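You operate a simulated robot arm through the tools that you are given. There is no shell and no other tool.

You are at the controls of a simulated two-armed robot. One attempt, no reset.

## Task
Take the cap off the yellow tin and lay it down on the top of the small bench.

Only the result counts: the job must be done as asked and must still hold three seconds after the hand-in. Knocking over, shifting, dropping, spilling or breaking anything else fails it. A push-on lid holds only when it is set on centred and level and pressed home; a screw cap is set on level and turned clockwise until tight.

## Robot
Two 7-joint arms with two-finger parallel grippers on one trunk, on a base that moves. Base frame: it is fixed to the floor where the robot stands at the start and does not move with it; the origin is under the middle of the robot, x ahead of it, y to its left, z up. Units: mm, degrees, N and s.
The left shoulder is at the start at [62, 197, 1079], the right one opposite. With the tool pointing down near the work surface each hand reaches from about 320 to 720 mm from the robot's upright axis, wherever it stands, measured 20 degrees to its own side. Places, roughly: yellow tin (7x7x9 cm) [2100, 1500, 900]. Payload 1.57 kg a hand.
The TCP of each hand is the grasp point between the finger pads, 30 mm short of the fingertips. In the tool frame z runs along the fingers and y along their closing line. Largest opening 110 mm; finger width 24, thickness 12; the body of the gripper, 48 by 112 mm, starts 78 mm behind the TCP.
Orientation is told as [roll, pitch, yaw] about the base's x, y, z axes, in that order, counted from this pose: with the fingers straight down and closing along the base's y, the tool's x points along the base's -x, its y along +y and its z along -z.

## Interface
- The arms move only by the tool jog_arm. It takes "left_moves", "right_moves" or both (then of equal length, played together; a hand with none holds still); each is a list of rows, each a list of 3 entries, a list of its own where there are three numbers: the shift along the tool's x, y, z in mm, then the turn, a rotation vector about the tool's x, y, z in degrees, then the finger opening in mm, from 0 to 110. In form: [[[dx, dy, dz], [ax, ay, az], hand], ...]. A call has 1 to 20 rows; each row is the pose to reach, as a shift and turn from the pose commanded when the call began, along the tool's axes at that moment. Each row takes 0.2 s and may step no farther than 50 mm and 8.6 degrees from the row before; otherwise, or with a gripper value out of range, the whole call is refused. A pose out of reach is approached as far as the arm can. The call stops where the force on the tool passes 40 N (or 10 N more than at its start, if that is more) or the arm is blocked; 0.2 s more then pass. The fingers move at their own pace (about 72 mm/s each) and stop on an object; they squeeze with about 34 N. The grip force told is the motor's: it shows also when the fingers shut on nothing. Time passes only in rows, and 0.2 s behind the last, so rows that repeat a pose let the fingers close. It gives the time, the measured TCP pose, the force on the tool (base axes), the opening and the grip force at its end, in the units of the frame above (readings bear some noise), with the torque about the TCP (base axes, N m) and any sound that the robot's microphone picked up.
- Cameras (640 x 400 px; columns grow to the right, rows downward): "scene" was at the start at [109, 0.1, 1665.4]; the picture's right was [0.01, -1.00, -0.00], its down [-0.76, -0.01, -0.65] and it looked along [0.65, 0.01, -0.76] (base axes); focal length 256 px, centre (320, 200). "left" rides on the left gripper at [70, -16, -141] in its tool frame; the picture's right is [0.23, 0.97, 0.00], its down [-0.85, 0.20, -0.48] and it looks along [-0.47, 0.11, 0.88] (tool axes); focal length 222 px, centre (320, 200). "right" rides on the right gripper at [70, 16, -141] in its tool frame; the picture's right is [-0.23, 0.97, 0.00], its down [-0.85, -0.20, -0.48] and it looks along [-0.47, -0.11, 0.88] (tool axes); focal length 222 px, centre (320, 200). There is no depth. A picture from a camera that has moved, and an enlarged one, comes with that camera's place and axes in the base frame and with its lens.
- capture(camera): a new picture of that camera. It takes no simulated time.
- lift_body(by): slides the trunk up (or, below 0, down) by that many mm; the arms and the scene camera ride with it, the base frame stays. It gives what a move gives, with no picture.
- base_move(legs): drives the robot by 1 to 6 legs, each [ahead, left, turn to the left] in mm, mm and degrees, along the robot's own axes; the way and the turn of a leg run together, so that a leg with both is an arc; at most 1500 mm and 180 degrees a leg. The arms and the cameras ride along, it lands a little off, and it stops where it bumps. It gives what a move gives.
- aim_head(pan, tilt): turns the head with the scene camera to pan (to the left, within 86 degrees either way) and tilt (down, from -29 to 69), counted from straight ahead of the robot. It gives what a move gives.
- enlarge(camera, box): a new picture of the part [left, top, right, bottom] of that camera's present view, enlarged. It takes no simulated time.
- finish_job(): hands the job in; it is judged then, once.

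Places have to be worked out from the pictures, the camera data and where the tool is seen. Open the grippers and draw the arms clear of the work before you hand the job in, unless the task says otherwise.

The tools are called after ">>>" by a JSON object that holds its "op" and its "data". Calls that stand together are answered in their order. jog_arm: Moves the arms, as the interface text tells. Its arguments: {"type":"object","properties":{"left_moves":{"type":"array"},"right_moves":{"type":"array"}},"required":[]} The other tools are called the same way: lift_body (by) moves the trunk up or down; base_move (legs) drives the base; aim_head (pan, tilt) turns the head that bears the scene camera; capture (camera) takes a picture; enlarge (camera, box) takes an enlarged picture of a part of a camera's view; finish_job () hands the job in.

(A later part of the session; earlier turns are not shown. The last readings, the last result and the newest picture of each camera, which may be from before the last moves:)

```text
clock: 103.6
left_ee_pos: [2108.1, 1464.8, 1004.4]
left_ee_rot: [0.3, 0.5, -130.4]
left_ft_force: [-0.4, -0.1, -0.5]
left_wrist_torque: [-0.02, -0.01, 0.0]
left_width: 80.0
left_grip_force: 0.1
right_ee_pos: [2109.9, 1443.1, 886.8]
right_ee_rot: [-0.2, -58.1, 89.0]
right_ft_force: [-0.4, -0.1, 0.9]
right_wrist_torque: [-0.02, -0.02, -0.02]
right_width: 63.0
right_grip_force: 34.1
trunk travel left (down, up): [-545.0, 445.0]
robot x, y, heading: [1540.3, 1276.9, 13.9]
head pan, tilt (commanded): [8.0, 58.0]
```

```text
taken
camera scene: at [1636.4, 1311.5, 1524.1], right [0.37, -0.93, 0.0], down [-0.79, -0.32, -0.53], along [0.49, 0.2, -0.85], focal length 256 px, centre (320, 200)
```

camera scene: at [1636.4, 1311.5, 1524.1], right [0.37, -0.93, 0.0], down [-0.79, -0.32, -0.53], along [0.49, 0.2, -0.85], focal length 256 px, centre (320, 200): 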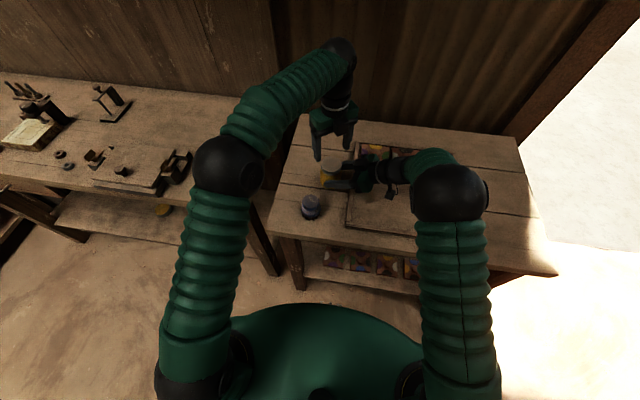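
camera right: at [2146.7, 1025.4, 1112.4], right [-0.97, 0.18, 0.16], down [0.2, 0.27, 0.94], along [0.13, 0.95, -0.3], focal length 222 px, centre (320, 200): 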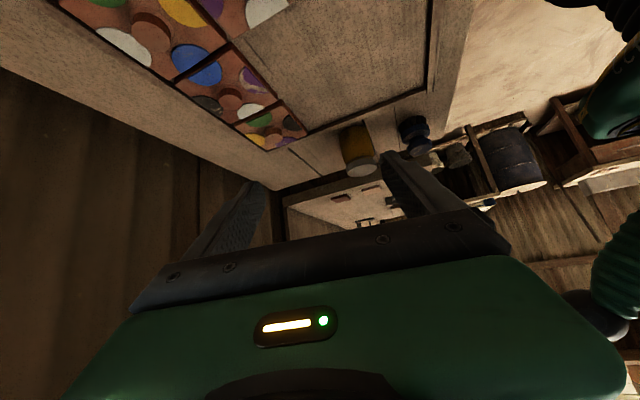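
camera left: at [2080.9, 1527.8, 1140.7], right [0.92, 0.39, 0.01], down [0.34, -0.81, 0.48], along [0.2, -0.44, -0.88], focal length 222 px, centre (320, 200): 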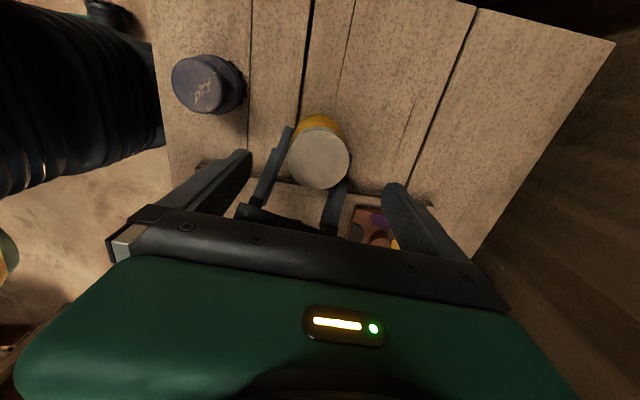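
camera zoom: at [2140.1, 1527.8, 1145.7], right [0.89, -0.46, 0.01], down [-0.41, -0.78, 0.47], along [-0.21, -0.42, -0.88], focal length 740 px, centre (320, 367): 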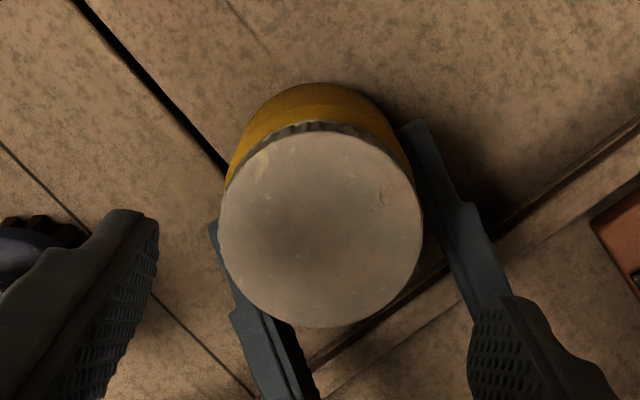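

The left hand is at −130° and centred within a millimetre. I descend 55 mm and close on the cap.

>>> {"op": "jog_arm", "data": {"left_moves": [[[-0.4, 0.8, 11], [0, 0, 0], 80], [[-0.4, 0.8, 22], [0, 0, 0], 80], [[-0.4, 0.8, 33], [0, 0, 0], 80], [[-0.4, 0.8, 44], [0, 0, 0], 80], [[-0.4, 0.8, 51], [0, 0, 0], 80], [[-0.4, 0.8, 55.5], [0, 0, 0], 80], [[-0.4, 0.8, 55.5], [0, 0, 0], 72], [[-0.4, 0.8, 55.5], [0, 0, 0], 67], [[-0.4, 0.8, 55.5], [0, 0, 0], 64], [[-0.4, 0.8, 55.5], [0, 0, 0], 61], [[-0.4, 0.8, 55.5], [0, 0, 0], 58], [[-0.4, 0.8, 55.5], [0, 0, 0], 54], [[-0.4, 0.8, 55.5], [0, 0, 0], 54]]}}

>>> {"op": "enlarge", "data": {"camera": "left", "box": [224, 100, 416, 220]}}

>>> {"op": "enlarge", "data": {"camera": "right", "box": [256, 140, 384, 220]}}

```text
clock: 106.4
left_ee_pos: [2109.1, 1465.4, 948.5]
left_ee_rot: [0.3, 0.6, -130.2]
left_ft_force: [-0.7, 1.2, -0.6]
left_wrist_torque: [0.05, 0.01, -0.01]
left_width: 59.3
left_grip_force: 33.7
right_ee_pos: [2108.5, 1444.0, 887.7]
right_ee_rot: [-0.2, -58.0, 89.0]
right_ft_force: [0.7, -1.7, -0.3]
right_wrist_torque: [0.02, 0.01, -0.01]
right_width: 63.1
right_grip_force: 34.0
trunk travel left (down, up): [-545.0, 445.0]
robot x, y, heading: [1542.5, 1279.0, 14.1]
head pan, tilt (commanded): [8.0, 58.0]
```

```text
3.33 times, centred on (320, 160) of left
camera zoom: at [2141.2, 1527.6, 1090.2], right [0.89, -0.46, 0.01], down [-0.41, -0.78, 0.47], along [-0.21, -0.42, -0.88], focal length 740 px, centre (320, 333)
```

zoom: 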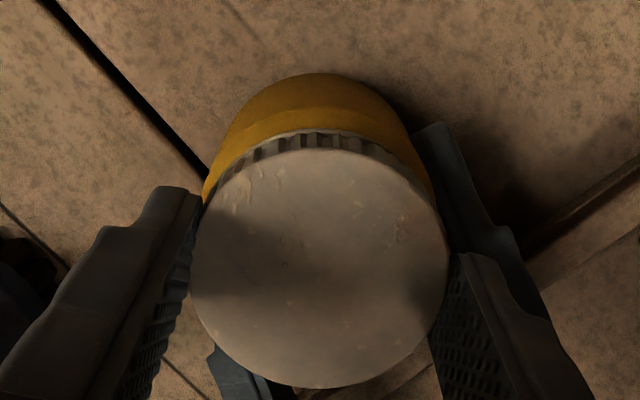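

```text
5.00 times, centred on (320, 180) of right
camera zoom: at [2089.9, 1286.8, 902.1], right [-0.97, 0.14, 0.19], down [0.2, 0.04, 0.98], along [0.13, 0.99, -0.07], focal length 1111 px, centre (320, 300)
```

zoom: 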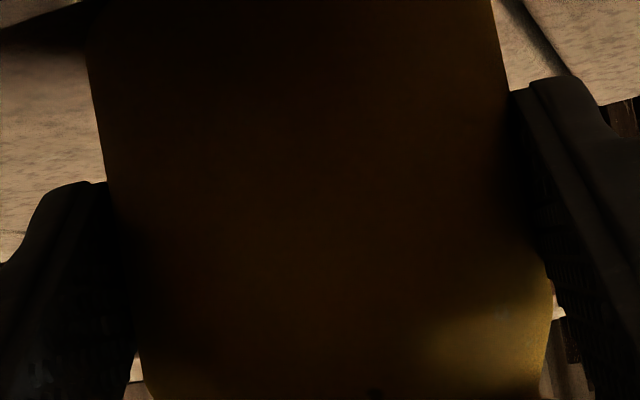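

Gripped with almost no side force. I turn counter-clockwise 45° and check forces and markers.

>>> {"op": "jog_arm", "data": {"left_moves": [[[0, 0, 0], [0, 0, -5], 54], [[0, 0, 0], [0, 0, -10], 54], [[0, 0, 0], [0, 0, -15], 54], [[0, 0, 0], [0, 0, -20], 54], [[0, 0, 0], [0, 0, -25], 54], [[0, 0, 0], [0, 0, -30], 54], [[0, 0, 0], [0, 0, -35], 54], [[0, 0, 0], [0, 0, -40], 54], [[0, 0, 0], [0, 0, -45], 54]]}}

>>> {"op": "enlarge", "data": {"camera": "left", "box": [224, 100, 416, 220]}}

>>> {"op": "enlarge", "data": {"camera": "right", "box": [256, 160, 384, 240]}}

```text
clock: 108.4
left_ee_pos: [2109.7, 1465.1, 949.2]
left_ee_rot: [0.7, 0.2, -85.2]
left_ft_force: [0.8, 6.4, 1.5]
left_wrist_torque: [0.22, 0.18, -0.03]
left_width: 59.6
left_grip_force: 33.4
right_ee_pos: [2109.2, 1442.6, 886.7]
right_ee_rot: [-0.3, -58.1, 89.0]
right_ft_force: [0.2, -4.8, -0.1]
right_wrist_torque: [0.25, -0.1, -0.01]
right_width: 63.2
right_grip_force: 34.6
trunk travel left (down, up): [-545.0, 445.0]
robot x, y, heading: [1541.8, 1277.9, 13.7]
head pan, tilt (commanded): [8.0, 58.0]
```

```text
3.33 times, centred on (320, 160) of left
camera zoom: at [2085.9, 1532.1, 1089.8], right [0.95, 0.31, 0.01], down [0.26, -0.84, 0.48], along [0.16, -0.45, -0.88], focal length 740 px, centre (320, 333)
```

zoom: 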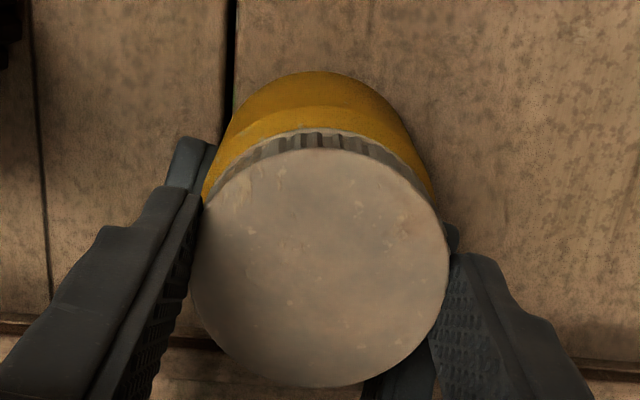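

```text
5.00 times, centred on (320, 200) of right
camera zoom: at [2089.7, 1286.8, 902.2], right [-0.97, 0.14, 0.19], down [0.2, 0.04, 0.98], along [0.13, 0.99, -0.07], focal length 1111 px, centre (320, 200)
```

zoom: 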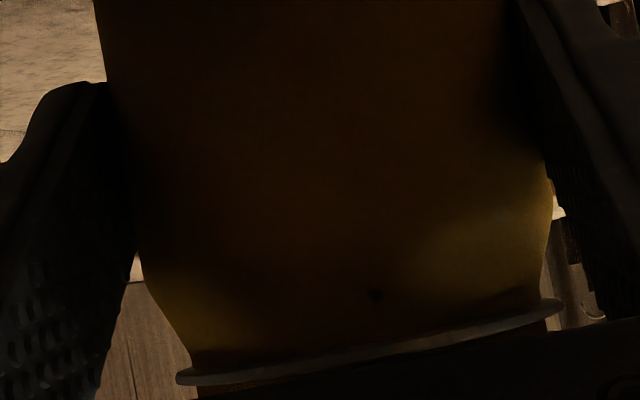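

The body dot has not moved while the cap turned 45° with the hand – it is unscrewing. I continue 60° more.

>>> {"op": "jog_arm", "data": {"left_moves": [[[0, 0, 0], [0, 0, -5], 54], [[0, 0, 0], [0, 0, -10], 54], [[0, 0, 0], [0, 0, -15], 54], [[0, 0, 0], [0, 0, -20], 54], [[0, 0, 0], [0, 0, -25], 54], [[0, 0, 0], [0, 0, -30], 54], [[0, 0, 0], [0, 0, -35], 54], [[0, 0, 0], [0, 0, -40], 54], [[0, 0, 0], [0, 0, -45], 54], [[0, 0, 0], [0, 0, -50], 54], [[0, 0, 0], [0, 0, -55], 54], [[0, 0, 0], [0, 0, -60], 54]]}}

>>> {"op": "enlarge", "data": {"camera": "left", "box": [224, 100, 416, 220]}}

>>> {"op": "enlarge", "data": {"camera": "right", "box": [256, 160, 384, 240]}}

>>> {"op": "enlarge", "data": {"camera": "scene", "box": [308, 140, 372, 180]}}

```text
clock: 111.0
left_ee_pos: [2107.8, 1464.5, 949.3]
left_ee_rot: [0.4, -0.5, -25.3]
left_ft_force: [-5.5, 4.9, 11.2]
left_wrist_torque: [0.25, 0.25, -0.02]
left_width: 59.1
left_grip_force: 34.3
right_ee_pos: [2108.4, 1443.4, 886.9]
right_ee_rot: [-0.1, -58.0, 89.0]
right_ft_force: [7.5, -4.1, -2.8]
right_wrist_torque: [0.06, 0.16, -0.13]
right_width: 63.1
right_grip_force: 34.2
trunk travel left (down, up): [-545.0, 445.0]
robot x, y, heading: [1541.4, 1274.4, 13.8]
head pan, tilt (commanded): [8.0, 58.0]
```

```text
3.33 times, centred on (320, 160) of left
camera zoom: at [2037.6, 1478.8, 1089.0], right [0.21, 0.98, 0.01], down [0.85, -0.19, 0.49], along [0.48, -0.1, -0.87], focal length 740 px, centre (320, 333)
```

zoom: 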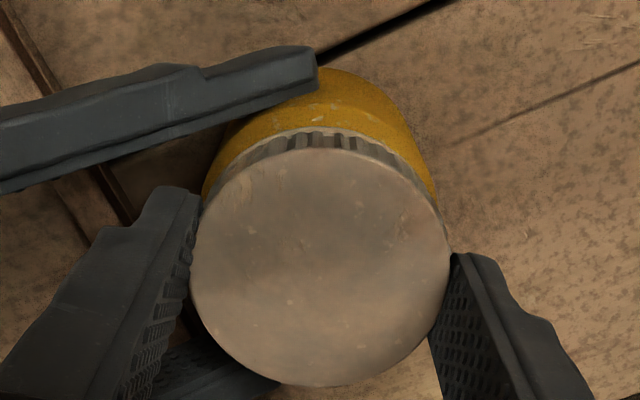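

```text
5.00 times, centred on (320, 200) of right
camera zoom: at [2089.6, 1286.8, 902.2], right [-0.97, 0.14, 0.19], down [0.2, 0.04, 0.98], along [0.13, 0.99, -0.07], focal length 1111 px, centre (320, 200)
```

zoom: 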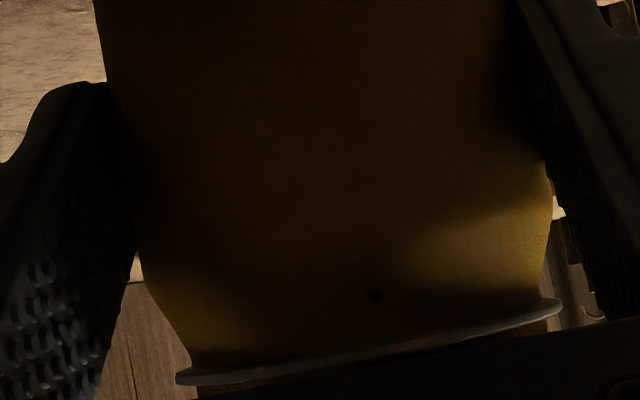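

```text
10.00 times, centred on (340, 160) of scene
camera zoom: at [1635.7, 1311.6, 1524.2], right [0.37, -0.93, 0.0], down [-0.79, -0.32, -0.53], along [0.49, 0.2, -0.85], focal length 2562 px, centre (120, 600)
```

zoom: 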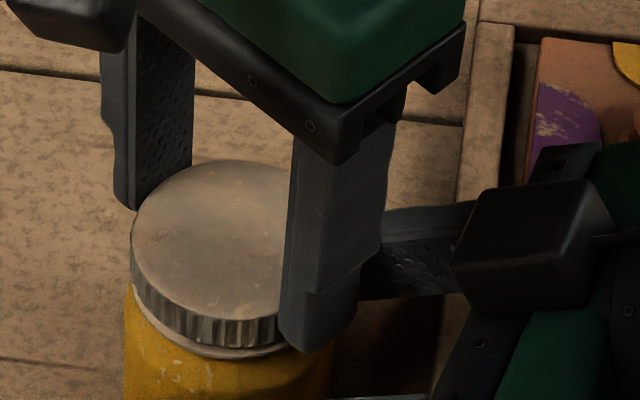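

The body dot is unmoved and an upward force of ~11 N shows the cap climbing its thread. I keep turning 80° more while letting the hand rise about 2.2 mm.

>>> {"op": "jog_arm", "data": {"left_moves": [[[0, 0, -0.6], [0, 0, -5], 54], [[0, 0, -1.0], [0, 0, -10], 54], [[0, 0, -1.2], [0, 0, -15], 54], [[0, 0, -1.25], [0, 0, -20], 54], [[0, 0, -1.3], [0, 0, -25], 54], [[0, 0, -1.4], [0, 0, -30], 54], [[0, 0, -1.45], [0, 0, -35], 54], [[0, 0, -1.5], [0, 0, -40], 54], [[0, 0, -1.6], [0, 0, -45], 54], [[0, 0, -1.7], [0, 0, -50], 54], [[0, 0, -1.75], [0, 0, -55], 54], [[0, 0, -1.8], [0, 0, -60], 54], [[0, 0, -1.9], [0, 0, -65], 54], [[0, 0, -2.0], [0, 0, -70], 54], [[0, 0, -2.1], [0, 0, -75], 54], [[0, 0, -2.2], [0, 0, -80], 54]]}}

>>> {"op": "enlarge", "data": {"camera": "left", "box": [224, 100, 416, 220]}}

>>> {"op": "enlarge", "data": {"camera": "right", "box": [256, 160, 384, 240]}}

>>> {"op": "enlarge", "data": {"camera": "scene", "box": [308, 140, 372, 180]}}

```text
clock: 114.4
left_ee_pos: [2109.4, 1464.7, 950.9]
left_ee_rot: [-0.2, -0.6, 54.8]
left_ft_force: [-6.1, 3.2, -2.6]
left_wrist_torque: [0.21, 0.34, 0.01]
left_width: 59.3
left_grip_force: 33.9
right_ee_pos: [2109.9, 1444.0, 886.9]
right_ee_rot: [-0.1, -58.0, 89.0]
right_ft_force: [5.3, -2.9, 0.2]
right_wrist_torque: [-0.03, 0.02, -0.13]
right_width: 63.0
right_grip_force: 33.2
trunk travel left (down, up): [-545.0, 445.0]
robot x, y, heading: [1542.5, 1277.1, 13.7]
head pan, tilt (commanded): [8.0, 58.0]
```

```text
3.33 times, centred on (320, 160) of left
camera zoom: at [2081.5, 1397.0, 1090.9], right [-0.93, 0.38, -0.01], down [0.33, 0.81, 0.49], along [0.19, 0.45, -0.87], focal length 740 px, centre (320, 333)
```

zoom: 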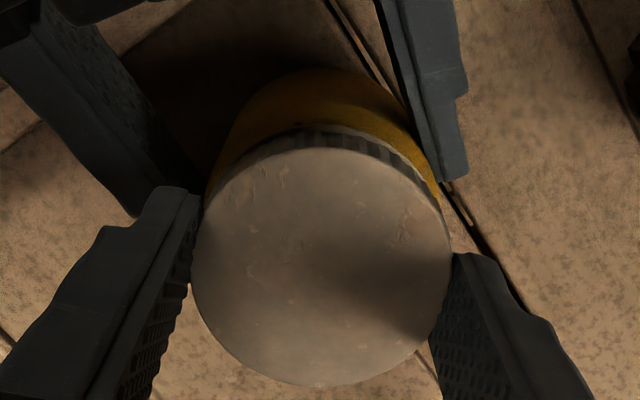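

```text
5.00 times, centred on (320, 200) of right
camera zoom: at [2090.0, 1286.8, 902.0], right [-0.97, 0.14, 0.19], down [0.2, 0.04, 0.98], along [0.13, 0.99, -0.07], focal length 1111 px, centre (320, 200)
```

zoom: 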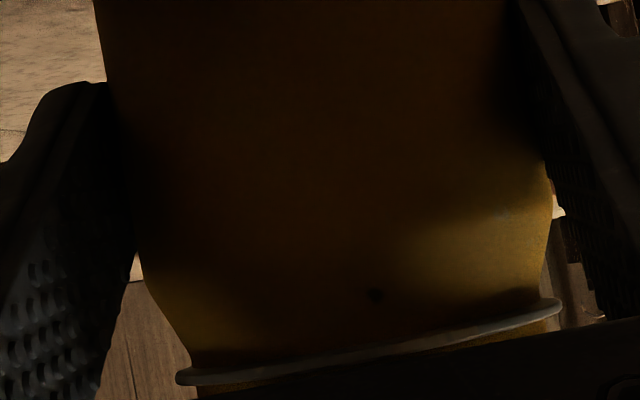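

```text
10.00 times, centred on (340, 160) of scene
camera zoom: at [1636.8, 1311.4, 1524.1], right [0.37, -0.93, 0.0], down [-0.79, -0.32, -0.53], along [0.49, 0.2, -0.85], focal length 2562 px, centre (120, 600)
```

zoom: 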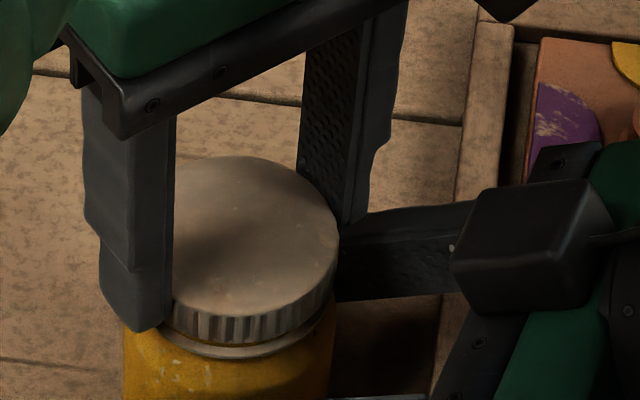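

Still unscrewing cleanly (body dot fixed, gap opening under the cap). I continue another 60° with a 0.8 mm rise.

>>> {"op": "jog_arm", "data": {"left_moves": [[[0, 0, 0], [0, 0, -5], 54], [[0, 0, -0.1], [0, 0, -10], 54], [[0, 0, -0.2], [0, 0, -15], 54], [[0, 0, -0.25], [0, 0, -20], 54], [[0, 0, -0.3], [0, 0, -25], 54], [[0, 0, -0.4], [0, 0, -30], 54], [[0, 0, -0.45], [0, 0, -35], 54], [[0, 0, -0.5], [0, 0, -40], 54], [[0, 0, -0.6], [0, 0, -45], 54], [[0, 0, -0.7], [0, 0, -50], 54], [[0, 0, -0.75], [0, 0, -55], 54], [[0, 0, -0.8], [0, 0, -60], 54]]}}

>>> {"op": "enlarge", "data": {"camera": "right", "box": [256, 160, 384, 240]}}

>>> {"op": "enlarge", "data": {"camera": "scene", "box": [308, 140, 372, 180]}}

```text
clock: 117.0
left_ee_pos: [2109.8, 1464.2, 951.7]
left_ee_rot: [-0.7, 0.0, 114.8]
left_ft_force: [1.0, 3.2, -4.6]
left_wrist_torque: [0.13, 0.06, -0.03]
left_width: 59.3
left_grip_force: 33.7
right_ee_pos: [2107.6, 1442.6, 886.9]
right_ee_rot: [-0.1, -58.0, 89.0]
right_ft_force: [-1.4, -3.2, 3.4]
right_wrist_torque: [0.1, -0.11, 0.03]
right_width: 63.0
right_grip_force: 34.4
trunk travel left (down, up): [-545.0, 445.0]
robot x, y, heading: [1540.4, 1276.1, 13.8]
head pan, tilt (commanded): [8.0, 58.0]
```

```text
5.00 times, centred on (320, 200) of right
camera zoom: at [2089.8, 1286.8, 902.1], right [-0.97, 0.14, 0.19], down [0.2, 0.04, 0.98], along [0.13, 0.99, -0.07], focal length 1111 px, centre (320, 200)
```

zoom: 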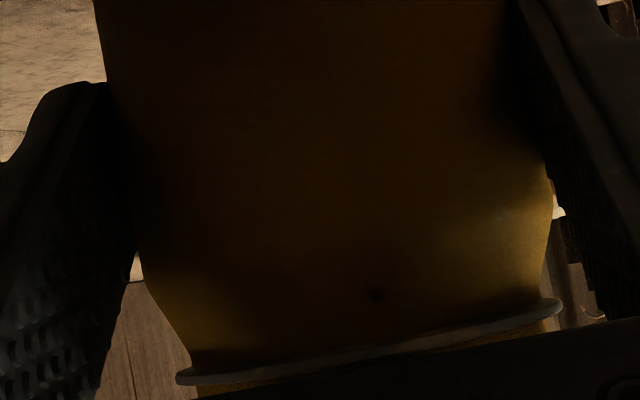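

```text
10.00 times, centred on (340, 160) of scene
camera zoom: at [1636.5, 1311.4, 1524.1], right [0.37, -0.93, 0.0], down [-0.79, -0.32, -0.53], along [0.49, 0.2, -0.85], focal length 2562 px, centre (120, 600)
```

zoom: 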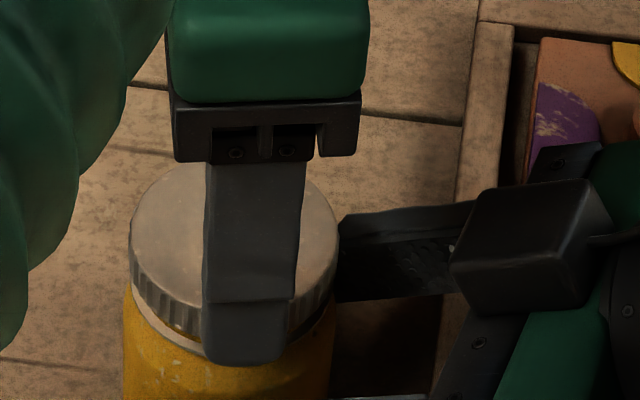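

Net rotation is ~263°, all on the thread. The wrist still has room, so I go 40° further without extra rise.

>>> {"op": "jog_arm", "data": {"left_moves": [[[0, 0, 0], [0, 0, -5], 54], [[0, 0, 0], [0, 0, -10], 54], [[0, 0, 0], [0, 0, -15], 54], [[0, 0, 0], [0, 0, -20], 54], [[0, 0, 0], [0, 0, -25], 54], [[0, 0, 0], [0, 0, -30], 54], [[0, 0, 0], [0, 0, -35], 54], [[0, 0, 0], [0, 0, -40], 54]]}}

>>> {"op": "enlarge", "data": {"camera": "scene", "box": [308, 140, 372, 180]}}

>>> {"op": "capture", "data": {"camera": "scene"}}

```text
clock: 118.8
left_ee_pos: [2109.2, 1464.4, 952.6]
left_ee_rot: [-0.3, 0.4, 154.8]
left_ft_force: [-0.5, 0.3, 0.6]
left_wrist_torque: [0.01, 0.02, -0.02]
left_width: 59.3
left_grip_force: 34.0
right_ee_pos: [2109.6, 1443.0, 885.9]
right_ee_rot: [-0.3, -57.9, 89.0]
right_ft_force: [-0.1, -0.6, 1.3]
right_wrist_torque: [0.03, 0.06, -0.02]
right_width: 63.3
right_grip_force: 34.0
trunk travel left (down, up): [-545.0, 445.0]
robot x, y, heading: [1539.6, 1277.2, 13.8]
head pan, tilt (commanded): [8.0, 58.0]
```

```text
10.00 times, centred on (340, 160) of scene
camera zoom: at [1636.3, 1311.3, 1524.1], right [0.37, -0.93, 0.0], down [-0.79, -0.32, -0.53], along [0.49, 0.2, -0.85], focal length 2562 px, centre (120, 600)
```

zoom: 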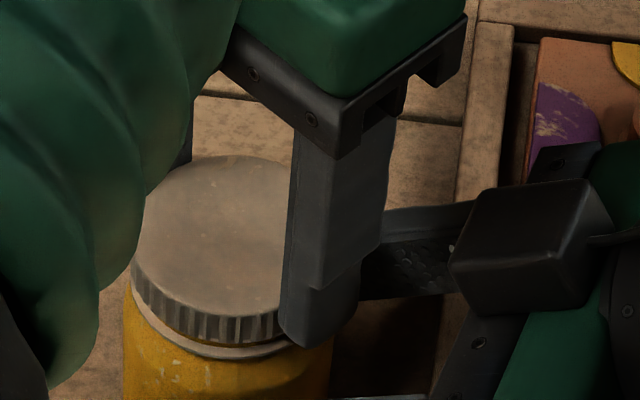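

```text
taken
camera scene: at [1636.3, 1311.3, 1524.1], right [0.37, -0.93, 0.0], down [-0.79, -0.32, -0.53], along [0.49, 0.2, -0.85], focal length 256 px, centre (320, 200)
```

scene: 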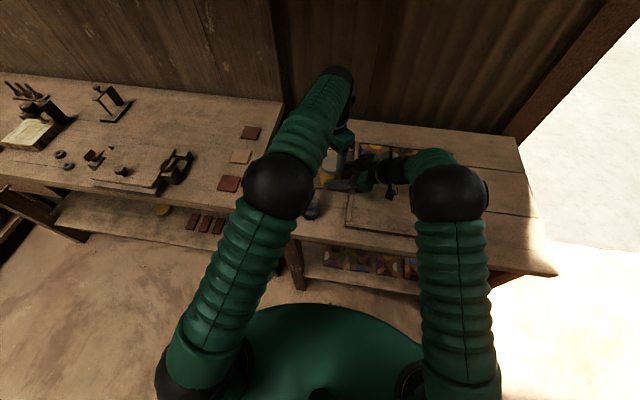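

All forces have dropped to nearly zero, which suggests the thread has let go. I lift gently, 4 mm, to test.

>>> {"op": "jog_arm", "data": {"left_moves": [[[0, 0, -1], [0, 0, 0], 54], [[0, 0, -2], [0, 0, 0], 54], [[0, 0, -3], [0, 0, 0], 54], [[0, 0, -4], [0, 0, 0], 54]]}}

>>> {"op": "enlarge", "data": {"camera": "scene", "box": [308, 140, 372, 180]}}

```text
clock: 119.8
left_ee_pos: [2109.7, 1464.2, 955.5]
left_ee_rot: [-0.6, 0.5, 154.7]
left_ft_force: [-0.4, 0.4, 0.7]
left_wrist_torque: [0.01, 0.02, 0.02]
left_width: 59.4
left_grip_force: 33.9
right_ee_pos: [2107.9, 1443.0, 886.8]
right_ee_rot: [-0.2, -58.0, 89.1]
right_ft_force: [-0.3, 0.0, -0.1]
right_wrist_torque: [0.04, 0.02, -0.01]
right_width: 63.5
right_grip_force: 34.0
trunk travel left (down, up): [-545.0, 445.0]
robot x, y, heading: [1540.2, 1276.8, 13.8]
head pan, tilt (commanded): [8.0, 58.0]
```

```text
10.00 times, centred on (340, 160) of scene
camera zoom: at [1636.3, 1311.4, 1524.1], right [0.37, -0.93, 0.0], down [-0.79, -0.32, -0.53], along [0.49, 0.2, -0.85], focal length 2562 px, centre (120, 600)
```

zoom: 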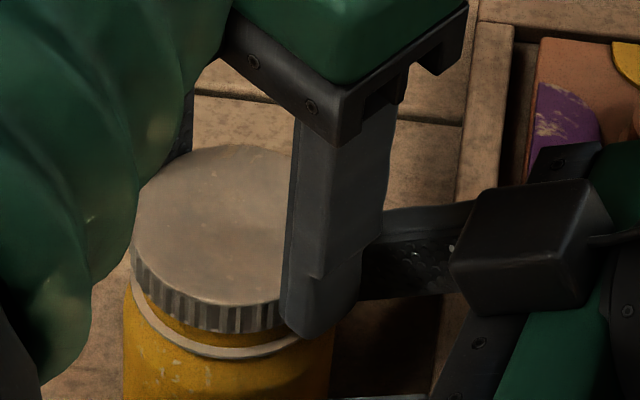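

The cap lifts with no resistance and a clear gap shows beneath it – it is off the thread. I raise it straight up 50 mm.

>>> {"op": "jog_arm", "data": {"left_moves": [[[0, 0, -6], [0, 0, 0], 54], [[0, 0, -12], [0, 0, 0], 54], [[0, 0, -18], [0, 0, 0], 54], [[0, 0, -25], [0, 0, 0], 54], [[0, 0, -32], [0, 0, 0], 54], [[0, 0, -39], [0, 0, 0], 54], [[0, 0, -46], [0, 0, 0], 54], [[0, 0, -52], [0, 0, 0], 54], [[0, 0, -52], [0, 0, 0], 54]]}}

>>> {"op": "enlarge", "data": {"camera": "scene", "box": [292, 120, 388, 180]}}

>>> {"op": "capture", "data": {"camera": "left"}}

```text
clock: 121.8
left_ee_pos: [2108.0, 1463.9, 1008.6]
left_ee_rot: [-0.5, 0.5, 154.7]
left_ft_force: [0.2, 0.2, 0.6]
left_wrist_torque: [0.02, -0.01, -0.03]
left_width: 59.2
left_grip_force: 33.8
right_ee_pos: [2108.9, 1444.8, 886.8]
right_ee_rot: [-0.3, -58.0, 89.1]
right_ft_force: [0.0, 1.1, -0.8]
right_wrist_torque: [0.01, 0.02, 0.04]
right_width: 63.2
right_grip_force: 34.3
trunk travel left (down, up): [-545.0, 445.0]
robot x, y, heading: [1539.8, 1280.0, 13.7]
head pan, tilt (commanded): [8.0, 58.0]
```

```text
6.67 times, centred on (340, 150) of scene
camera zoom: at [1636.3, 1311.3, 1524.1], right [0.37, -0.93, 0.0], down [-0.79, -0.32, -0.53], along [0.49, 0.2, -0.85], focal length 1708 px, centre (187, 533)
```

zoom: 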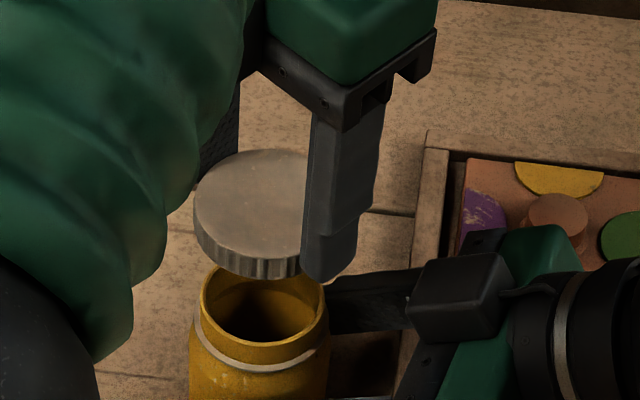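

```text
taken
camera left: at [2177.3, 1448.1, 1149.4], right [-0.21, -0.98, -0.01], down [-0.86, 0.18, 0.47], along [-0.46, 0.1, -0.88], focal length 222 px, centre (320, 200)
```

left: 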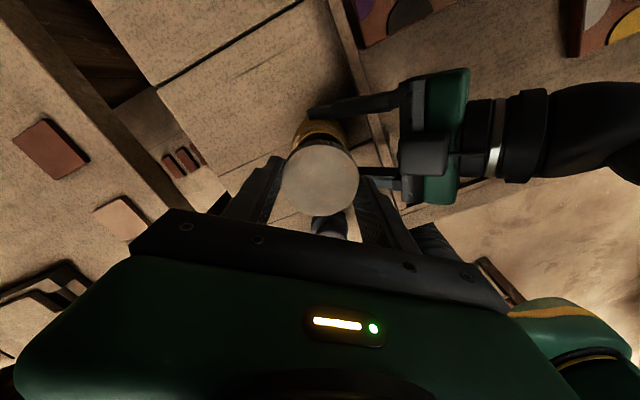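

The cap is off and held above the open tin. I rotate the raised left hand back clockwise ~98° (first half) toward a comfortable yaw.

>>> {"op": "jog_arm", "data": {"left_moves": [[[0, 0, 0], [0, 0, 7], 54], [[0, 0, 0], [0, 0, 14], 54], [[0, 0, 0], [0, 0, 21], 54], [[0, 0, 0], [0, 0, 28], 54], [[0, 0, 0], [0, 0, 35], 54], [[0, 0, 0], [0, 0, 42], 54], [[0, 0, 0], [0, 0, 49], 54], [[0, 0, 0], [0, 0, 56], 54], [[0, 0, 0], [0, 0, 63], 54], [[0, 0, 0], [0, 0, 70], 54], [[0, 0, 0], [0, 0, 77], 54], [[0, 0, 0], [0, 0, 84], 54], [[0, 0, 0], [0, 0, 91], 54], [[0, 0, 0], [0, 0, 98], 54], [[0, 0, 0], [0, 0, 98], 54]]}}

>>> {"op": "jog_arm", "data": {"left_moves": [[[0, 0, 0], [0, 0, 7], 54], [[0, 0, 0], [0, 0, 14], 54], [[0, 0, 0], [0, 0, 21], 54], [[0, 0, 0], [0, 0, 28], 54], [[0, 0, 0], [0, 0, 35], 54], [[0, 0, 0], [0, 0, 42], 54], [[0, 0, 0], [0, 0, 49], 54], [[0, 0, 0], [0, 0, 56], 54], [[0, 0, 0], [0, 0, 63], 54], [[0, 0, 0], [0, 0, 70], 54], [[0, 0, 0], [0, 0, 77], 54], [[0, 0, 0], [0, 0, 84], 54], [[0, 0, 0], [0, 0, 91], 54], [[0, 0, 0], [0, 0, 98], 54], [[0, 0, 0], [0, 0, 98], 54]]}}

>>> {"op": "capture", "data": {"camera": "scene"}}

>>> {"op": "capture", "data": {"camera": "left"}}

```text
clock: 125.0
left_ee_pos: [2109.1, 1464.5, 1007.9]
left_ee_rot: [-0.4, -0.5, 56.5]
left_ft_force: [0.2, -0.1, -0.3]
left_wrist_torque: [0.0, -0.02, -0.02]
left_width: 59.1
left_grip_force: 33.6
right_ee_pos: [2108.7, 1442.8, 886.2]
right_ee_rot: [-0.2, -58.0, 89.0]
right_ft_force: [-1.2, -0.2, 0.2]
right_wrist_torque: [-0.02, 0.02, 0.03]
right_width: 63.3
right_grip_force: 33.7
trunk travel left (down, up): [-545.0, 445.0]
robot x, y, heading: [1538.6, 1279.4, 14.0]
head pan, tilt (commanded): [8.0, 58.0]
```

```text
clock: 128.2
left_ee_pos: [2108.1, 1463.6, 1007.5]
left_ee_rot: [0.6, -0.2, -41.4]
left_ft_force: [0.1, 0.1, 0.0]
left_wrist_torque: [0.03, 0.01, 0.0]
left_width: 59.4
left_grip_force: 33.8
right_ee_pos: [2109.0, 1443.4, 887.2]
right_ee_rot: [-0.3, -57.9, 89.0]
right_ft_force: [-0.3, -0.9, 0.5]
right_wrist_torque: [0.0, 0.01, 0.04]
right_width: 63.2
right_grip_force: 33.9
trunk travel left (down, up): [-545.0, 445.0]
robot x, y, heading: [1539.4, 1279.7, 13.8]
head pan, tilt (commanded): [8.0, 58.0]
```

```text
taken
camera scene: at [1636.4, 1311.3, 1524.1], right [0.37, -0.93, 0.0], down [-0.79, -0.32, -0.53], along [0.49, 0.2, -0.85], focal length 256 px, centre (320, 200)
```

scene: 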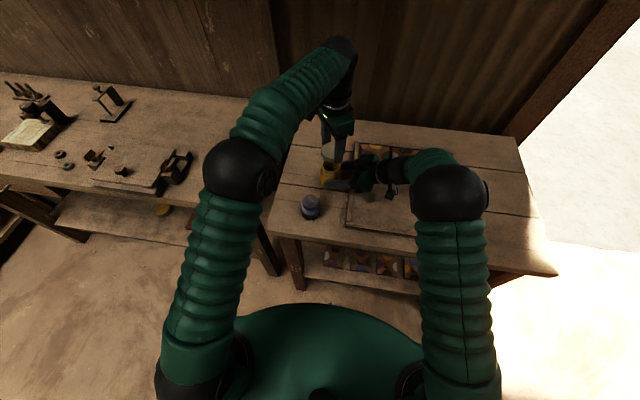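

```text
taken
camera left: at [2044.3, 1497.1, 1148.0], right [0.47, 0.88, 0.01], down [0.77, -0.42, 0.48], along [0.43, -0.22, -0.87], focal length 222 px, centre (320, 200)
```

left: 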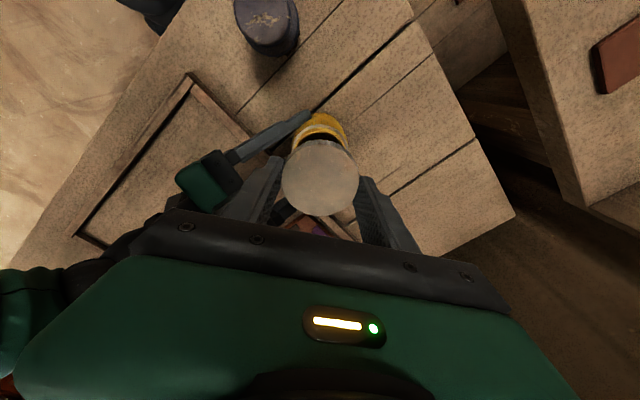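

The cap is held above the tin; the bench top left of the tin is free (left edge ~165 mm from the tin axis). I carry the cap ~93 mm to the left, to about (2095, 1557), still at height.

>>> {"op": "jog_arm", "data": {"left_moves": [[[9, 7.7, 0], [0, 0, 0], 54], [[18, 15.4, 0], [0, 0, 0], 54], [[27, 23, 0], [0, 0, 0], 54], [[36, 30.7, 0], [0, 0, 0], 54], [[45, 38.4, 0], [0, 0, 0], 54], [[54, 46, 0], [0, 0, 0], 54], [[63, 54, 0], [0, 0, 0], 54], [[71.5, 61.4, 0], [0, 0, 0], 54], [[71.5, 61.4, 0], [0, 0, 0], 54]]}}

>>> {"op": "capture", "data": {"camera": "left"}}

>>> {"op": "enlarge", "data": {"camera": "scene", "box": [264, 110, 424, 210]}}

```text
clock: 130.2
left_ee_pos: [2095.6, 1558.9, 1007.8]
left_ee_rot: [0.6, -0.4, -41.3]
left_ft_force: [0.0, 0.3, -0.1]
left_wrist_torque: [0.05, 0.0, 0.02]
left_width: 59.4
left_grip_force: 34.2
right_ee_pos: [2110.2, 1443.4, 886.5]
right_ee_rot: [-0.3, -58.1, 89.0]
right_ft_force: [0.0, 0.1, 0.1]
right_wrist_torque: [-0.03, -0.03, -0.02]
right_width: 63.2
right_grip_force: 34.0
trunk travel left (down, up): [-545.0, 445.0]
robot x, y, heading: [1539.0, 1283.1, 13.7]
head pan, tilt (commanded): [8.0, 58.0]
```

```text
taken
camera left: at [2031.0, 1590.6, 1148.0], right [0.47, 0.88, 0.01], down [0.77, -0.42, 0.49], along [0.43, -0.22, -0.87], focal length 222 px, centre (320, 200)
```

left: 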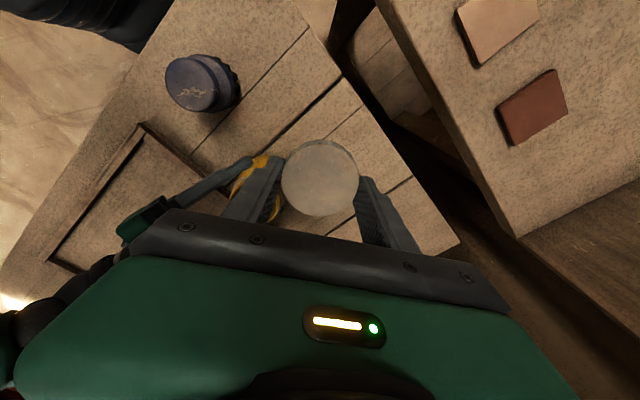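

```text
4.00 times, centred on (344, 160) of scene
camera zoom: at [1636.4, 1311.8, 1524.1], right [0.37, -0.93, 0.0], down [-0.79, -0.32, -0.53], along [0.49, 0.2, -0.85], focal length 1025 px, centre (224, 360)
```

zoom: 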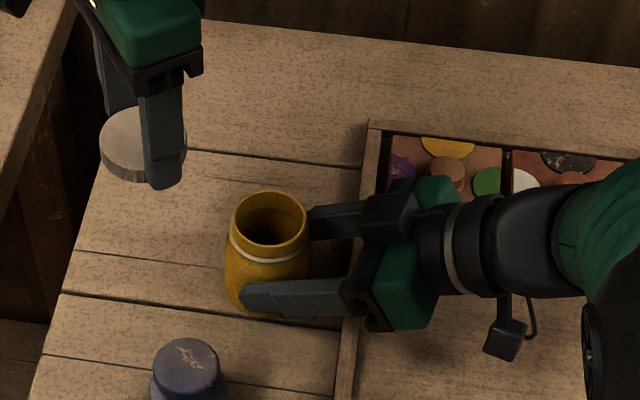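

The landing spot projects mid-way between the tin and the bench's left edge, ~30+ mm clear each side. I descend 118 mm first.

>>> {"op": "jog_arm", "data": {"left_moves": [[[0, 0, 12], [0, 0, 0], 54], [[0, 0, 24], [0, 0, 0], 54], [[0, 0, 36], [0, 0, 0], 54], [[0, 0, 48], [0, 0, 0], 54], [[0, 0, 60], [0, 0, 0], 54], [[0, 0, 72], [0, 0, 0], 54], [[0, 0, 84], [0, 0, 0], 54], [[0, 0, 96], [0, 0, 0], 54], [[0, 0, 108], [0, 0, 0], 54], [[0, 0, 118], [0, 0, 0], 54], [[0, 0, 118], [0, 0, 0], 54]]}}

>>> {"op": "enlarge", "data": {"camera": "scene", "box": [264, 130, 360, 190]}}

>>> {"op": "capture", "data": {"camera": "left"}}

```text
clock: 132.6
left_ee_pos: [2096.6, 1558.4, 890.0]
left_ee_rot: [0.6, -0.3, -41.4]
left_ft_force: [0.0, 0.7, -0.6]
left_wrist_torque: [0.02, 0.0, -0.02]
left_width: 59.3
left_grip_force: 34.1
right_ee_pos: [2108.8, 1444.5, 886.8]
right_ee_rot: [-0.3, -58.1, 89.0]
right_ft_force: [-0.1, -0.5, -1.1]
right_wrist_torque: [0.03, 0.03, -0.03]
right_width: 63.2
right_grip_force: 33.9
trunk travel left (down, up): [-545.0, 445.0]
robot x, y, heading: [1540.7, 1280.6, 13.8]
head pan, tilt (commanded): [8.0, 58.0]
```

```text
6.67 times, centred on (312, 160) of scene
camera zoom: at [1636.3, 1312.0, 1524.1], right [0.37, -0.93, 0.0], down [-0.79, -0.32, -0.53], along [0.49, 0.2, -0.85], focal length 1708 px, centre (373, 467)
```

zoom: 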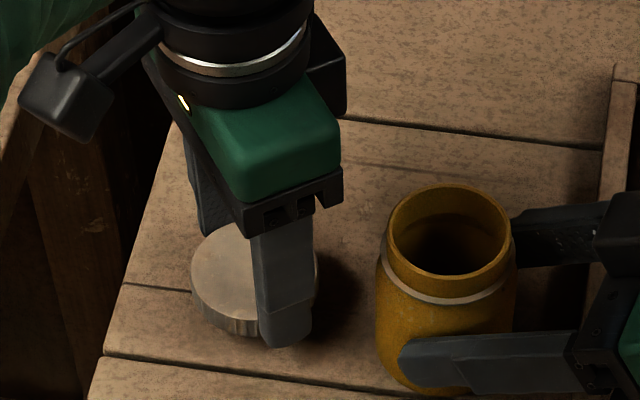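

```text
taken
camera left: at [2031.8, 1591.3, 1029.7], right [0.47, 0.88, 0.01], down [0.77, -0.42, 0.49], along [0.43, -0.22, -0.87], focal length 222 px, centre (320, 200)
```

left: 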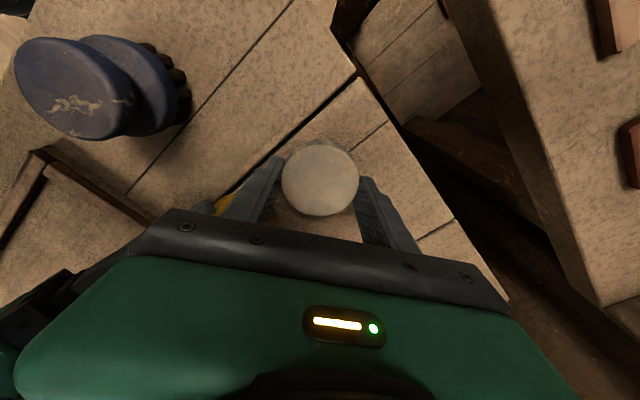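

Cap is a little above the bench. I go down 9 mm slowly and check for contact.

>>> {"op": "jog_arm", "data": {"left_moves": [[[0, 0, 2], [0, 0, 0], 54], [[0, 0, 4], [0, 0, 0], 54], [[0, 0, 6], [0, 0, 0], 54], [[0, 0, 7.5], [0, 0, 0], 54], [[0, 0, 9], [0, 0, 0], 54], [[0, 0, 9], [0, 0, 0], 54]]}}

>>> {"op": "enlarge", "data": {"camera": "scene", "box": [280, 150, 328, 180]}}

```text
clock: 134.0
left_ee_pos: [2097.1, 1558.5, 880.7]
left_ee_rot: [0.6, -0.3, -41.3]
left_ft_force: [-0.5, -0.2, -0.1]
left_wrist_torque: [0.03, 0.02, -0.01]
left_width: 59.3
left_grip_force: 33.8
right_ee_pos: [2107.9, 1443.6, 887.1]
right_ee_rot: [-0.2, -58.1, 89.0]
right_ft_force: [0.3, -0.6, -0.6]
right_wrist_torque: [0.08, 0.04, -0.04]
right_width: 63.2
right_grip_force: 34.0
trunk travel left (down, up): [-545.0, 445.0]
robot x, y, heading: [1543.6, 1275.9, 13.7]
head pan, tilt (commanded): [8.0, 58.0]
```

```text
13.33 times, centred on (304, 165) of scene
camera zoom: at [1636.3, 1312.0, 1524.1], right [0.37, -0.93, 0.0], down [-0.79, -0.32, -0.53], along [0.49, 0.2, -0.85], focal length 3416 px, centre (533, 667)
```

zoom: 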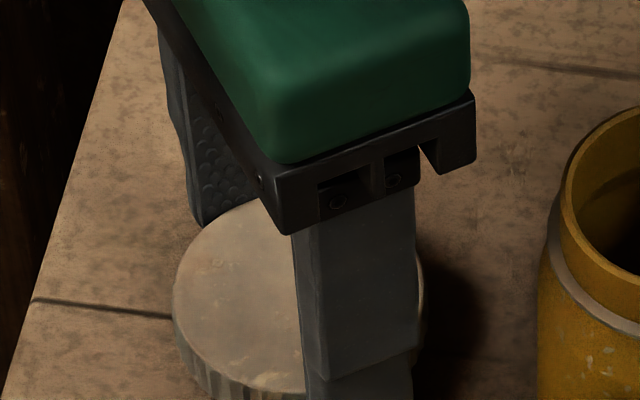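

No contact yet at z 880.7. I continue down in 1 mm steps, watching for the contact force.

>>> {"op": "jog_arm", "data": {"left_moves": [[[0, 0, 1], [0, 0, 0], 54], [[0, 0, 2], [0, 0, 0], 54], [[0, 0, 3], [0, 0, 0], 54], [[0, 0, 3], [0, 0, 0], 54]]}}

```text
clock: 135.0
left_ee_pos: [2096.5, 1558.7, 879.2]
left_ee_rot: [0.6, -0.3, -41.3]
left_ft_force: [0.0, -0.3, -0.3]
left_wrist_torque: [-0.04, -0.02, 0.01]
left_width: 59.1
left_grip_force: 34.2
right_ee_pos: [2109.1, 1442.5, 886.4]
right_ee_rot: [-0.2, -58.0, 89.0]
right_ft_force: [0.5, -0.3, 0.6]
right_wrist_torque: [0.03, 0.02, -0.01]
right_width: 63.0
right_grip_force: 33.8
trunk travel left (down, up): [-545.0, 445.0]
robot x, y, heading: [1539.0, 1281.4, 13.8]
head pan, tilt (commanded): [8.0, 58.0]
```

Still free at ~878–879. I continue a few millimetres more in 0.7 mm steps.

>>> {"op": "jog_arm", "data": {"left_moves": [[[0, 0, 0.7], [0, 0, 0], 54], [[0, 0, 1.4], [0, 0, 0], 54], [[0, 0, 2.1], [0, 0, 0], 54], [[0, 0, 2.1], [0, 0, 0], 54]]}}

>>> {"op": "enlarge", "data": {"camera": "scene", "box": [280, 150, 328, 180]}}

```text
clock: 136.0
left_ee_pos: [2097.4, 1558.3, 876.9]
left_ee_rot: [0.6, -0.3, -41.2]
left_ft_force: [-0.6, -0.9, -0.2]
left_wrist_torque: [0.01, 0.06, 0.02]
left_width: 59.4
left_grip_force: 34.0
right_ee_pos: [2109.7, 1442.5, 886.6]
right_ee_rot: [-0.2, -58.0, 89.0]
right_ft_force: [0.1, -0.3, -0.6]
right_wrist_torque: [0.03, -0.01, -0.01]
right_width: 63.3
right_grip_force: 34.0
trunk travel left (down, up): [-545.0, 445.0]
robot x, y, heading: [1543.8, 1281.6, 13.7]
head pan, tilt (commanded): [8.0, 58.0]
```

```text
13.33 times, centred on (304, 165) of scene
camera zoom: at [1636.3, 1312.0, 1524.1], right [0.37, -0.93, 0.0], down [-0.79, -0.32, -0.53], along [0.49, 0.2, -0.85], focal length 3416 px, centre (533, 667)
```

zoom: 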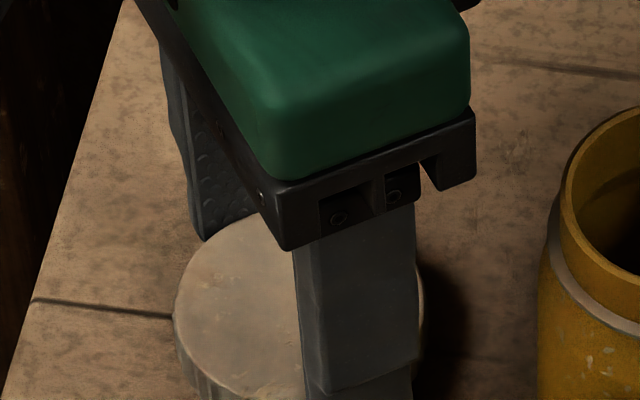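

Still no contact (876.9). I step down 3 mm further.

>>> {"op": "jog_arm", "data": {"left_moves": [[[0, 0, 0.7], [0, 0, 0], 54], [[0, 0, 1.4], [0, 0, 0], 54], [[0, 0, 2.1], [0, 0, 0], 54], [[0, 0, 2.8], [0, 0, 0], 54], [[0, 0, 2.8], [0, 0, 0], 54]]}}

```text
clock: 137.2
left_ee_pos: [2097.1, 1558.6, 871.6]
left_ee_rot: [0.7, -0.2, -41.3]
left_ft_force: [0.3, -1.1, -0.6]
left_wrist_torque: [-0.01, -0.05, 0.0]
left_width: 59.2
left_grip_force: 33.6
right_ee_pos: [2108.3, 1442.2, 886.9]
right_ee_rot: [-0.3, -57.9, 89.0]
right_ft_force: [0.2, 0.4, 0.2]
right_wrist_torque: [0.0, 0.0, 0.0]
right_width: 63.4
right_grip_force: 34.1
trunk travel left (down, up): [-545.0, 445.0]
robot x, y, heading: [1543.1, 1278.4, 13.7]
head pan, tilt (commanded): [8.0, 58.0]
```

Free still (~872.5). I step down 3 mm more and look again.

>>> {"op": "jog_arm", "data": {"left_moves": [[[0, 0, 0.6], [0, 0, 0], 54], [[0, 0, 1.2], [0, 0, 0], 54], [[0, 0, 1.8], [0, 0, 0], 54], [[0, 0, 2.4], [0, 0, 0], 54], [[0, 0, 2.4], [0, 0, 0], 54]]}}

>>> {"op": "enlarge", "data": {"camera": "scene", "box": [276, 155, 324, 185]}}

>>> {"op": "enlarge", "data": {"camera": "left", "box": [224, 100, 416, 220]}}

```text
clock: 138.4
left_ee_pos: [2097.9, 1558.1, 871.2]
left_ee_rot: [0.7, -0.4, -41.3]
left_ft_force: [-0.3, 1.1, 7.4]
left_wrist_torque: [-0.1, 0.24, 0.01]
left_width: 58.9
left_grip_force: 34.0
right_ee_pos: [2108.9, 1443.5, 888.1]
right_ee_rot: [-0.2, -58.0, 89.1]
right_ft_force: [-0.8, 0.0, -0.7]
right_wrist_torque: [-0.09, 0.01, -0.01]
right_width: 63.4
right_grip_force: 33.8
trunk travel left (down, up): [-545.0, 445.0]
robot x, y, heading: [1542.6, 1279.6, 14.1]
head pan, tilt (commanded): [8.0, 58.0]
```

```text
13.33 times, centred on (300, 170) of scene
camera zoom: at [1635.4, 1311.3, 1524.3], right [0.37, -0.93, 0.0], down [-0.79, -0.32, -0.53], along [0.49, 0.2, -0.85], focal length 3416 px, centre (587, 600)
```

zoom: 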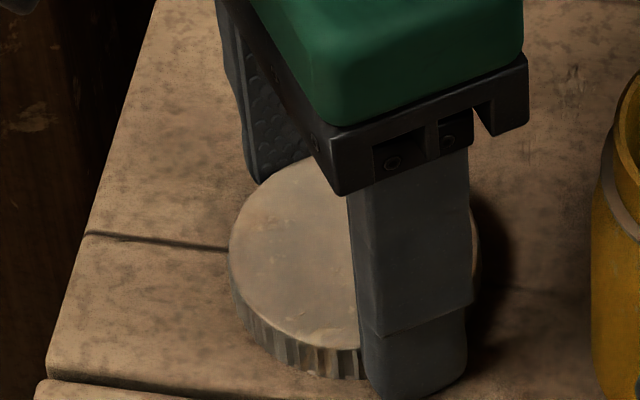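

```text
3.33 times, centred on (320, 160) of left
camera zoom: at [2032.4, 1591.3, 1011.4], right [0.47, 0.88, 0.01], down [0.77, -0.42, 0.49], along [0.43, -0.22, -0.87], focal length 740 px, centre (320, 333)
```

zoom: 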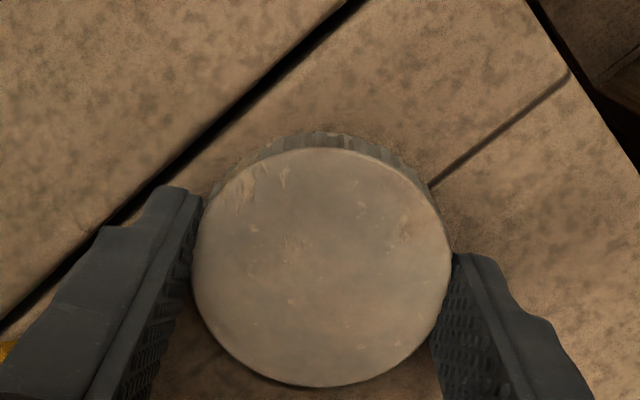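

Contact at 7 N: the cap rests on the bench. I ease up half a millimetre, then open the fingers gradually to release it.

>>> {"op": "jog_arm", "data": {"left_moves": [[[0, 0, -0.4], [0, 0, 0], 54], [[0, 0, -0.4], [0, 0, 0], 60], [[0, 0, -0.4], [0, 0, 0], 63], [[0, 0, -0.4], [0, 0, 0], 66], [[0, 0, -0.4], [0, 0, 0], 70], [[0, 0, -0.4], [0, 0, 0], 72], [[0, 0, -0.4], [0, 0, 0], 72]]}}

>>> {"op": "enlarge", "data": {"camera": "left", "box": [224, 100, 416, 220]}}

>>> {"op": "enlarge", "data": {"camera": "scene", "box": [276, 150, 340, 190]}}

```text
clock: 140.0
left_ee_pos: [2096.8, 1558.9, 871.0]
left_ee_rot: [0.7, -0.4, -41.3]
left_ft_force: [-0.4, 0.0, 1.2]
left_wrist_torque: [0.01, -0.01, 0.04]
left_width: 72.1
left_grip_force: 0.1
right_ee_pos: [2108.8, 1444.6, 886.7]
right_ee_rot: [-0.1, -58.0, 89.0]
right_ft_force: [0.8, 0.4, 0.5]
right_wrist_torque: [0.03, -0.01, -0.01]
right_width: 63.2
right_grip_force: 33.9
trunk travel left (down, up): [-545.0, 445.0]
robot x, y, heading: [1539.4, 1278.4, 13.8]
head pan, tilt (commanded): [8.0, 58.0]
```

```text
3.33 times, centred on (320, 160) of left
camera zoom: at [2032.8, 1591.5, 1010.9], right [0.47, 0.88, 0.01], down [0.77, -0.42, 0.49], along [0.43, -0.22, -0.87], focal length 740 px, centre (320, 333)
```

zoom: 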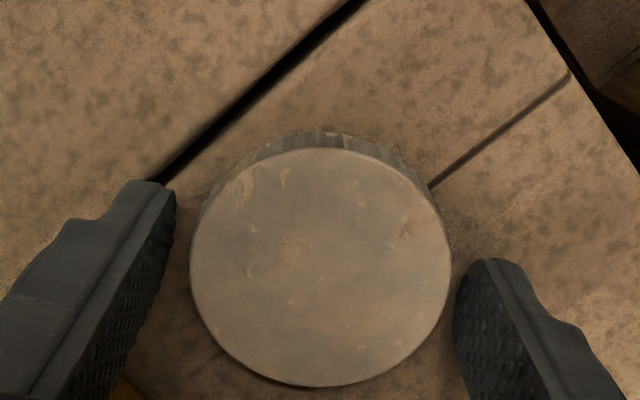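

```text
10.00 times, centred on (308, 170) of scene
camera zoom: at [1636.5, 1312.0, 1524.1], right [0.37, -0.93, 0.0], down [-0.79, -0.32, -0.53], along [0.49, 0.2, -0.85], focal length 2562 px, centre (440, 500)
```

zoom: 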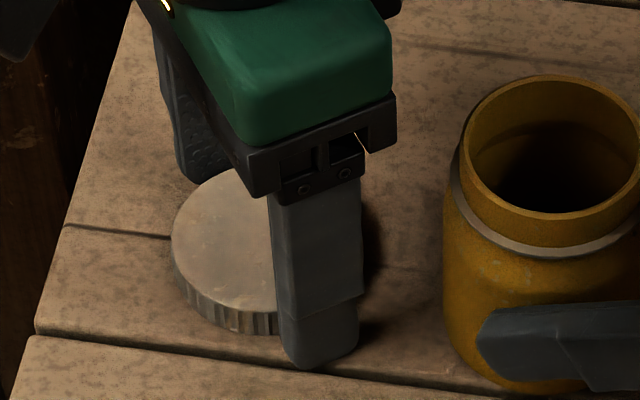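

The cap lies flat on the bench, released. I raise the left hand straight up.

>>> {"op": "jog_arm", "data": {"left_moves": [[[0, 0, -5], [0, 0, 0], 74], [[0, 0, -15], [0, 0, 0], 76], [[0, 0, -30], [0, 0, 0], 76], [[0, 0, -50], [0, 0, 0], 76], [[0, 0, -70], [0, 0, 0], 76], [[0, 0, -90], [0, 0, 0], 76], [[0, 0, -110], [0, 0, 0], 76], [[0, 0, -130], [0, 0, 0], 76], [[0, 0, -130], [0, 0, 0], 76]]}}

>>> {"op": "enlarge", "data": {"camera": "scene", "box": [264, 120, 424, 220]}}

>>> {"op": "capture", "data": {"camera": "left"}}

```text
clock: 142.0
left_ee_pos: [2095.9, 1557.8, 1001.9]
left_ee_rot: [0.6, -0.3, -41.3]
left_ft_force: [0.5, 0.7, 0.4]
left_wrist_torque: [-0.03, 0.02, 0.0]
left_width: 76.0
left_grip_force: 0.0
right_ee_pos: [2109.3, 1443.3, 887.6]
right_ee_rot: [-0.2, -58.0, 89.0]
right_ft_force: [-0.4, 0.8, -0.1]
right_wrist_torque: [-0.02, 0.03, -0.02]
right_width: 63.2
right_grip_force: 33.9
trunk travel left (down, up): [-545.0, 445.0]
robot x, y, heading: [1541.4, 1276.2, 13.8]
head pan, tilt (commanded): [8.0, 58.0]
```

```text
4.00 times, centred on (344, 170) of scene
camera zoom: at [1636.2, 1311.9, 1524.2], right [0.37, -0.93, 0.0], down [-0.79, -0.32, -0.53], along [0.49, 0.2, -0.85], focal length 1025 px, centre (224, 320)
```

zoom: 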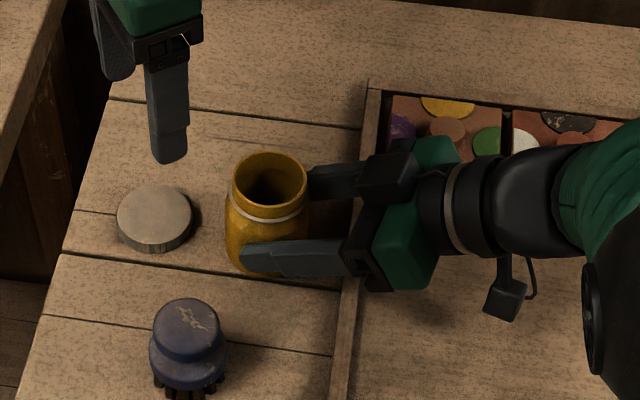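

```text
taken
camera left: at [2031.3, 1591.0, 1141.5], right [0.47, 0.88, 0.01], down [0.77, -0.42, 0.49], along [0.43, -0.22, -0.87], focal length 222 px, centre (320, 200)
```

left: 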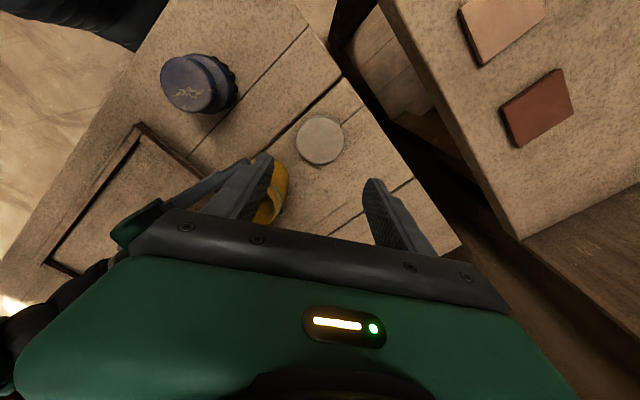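

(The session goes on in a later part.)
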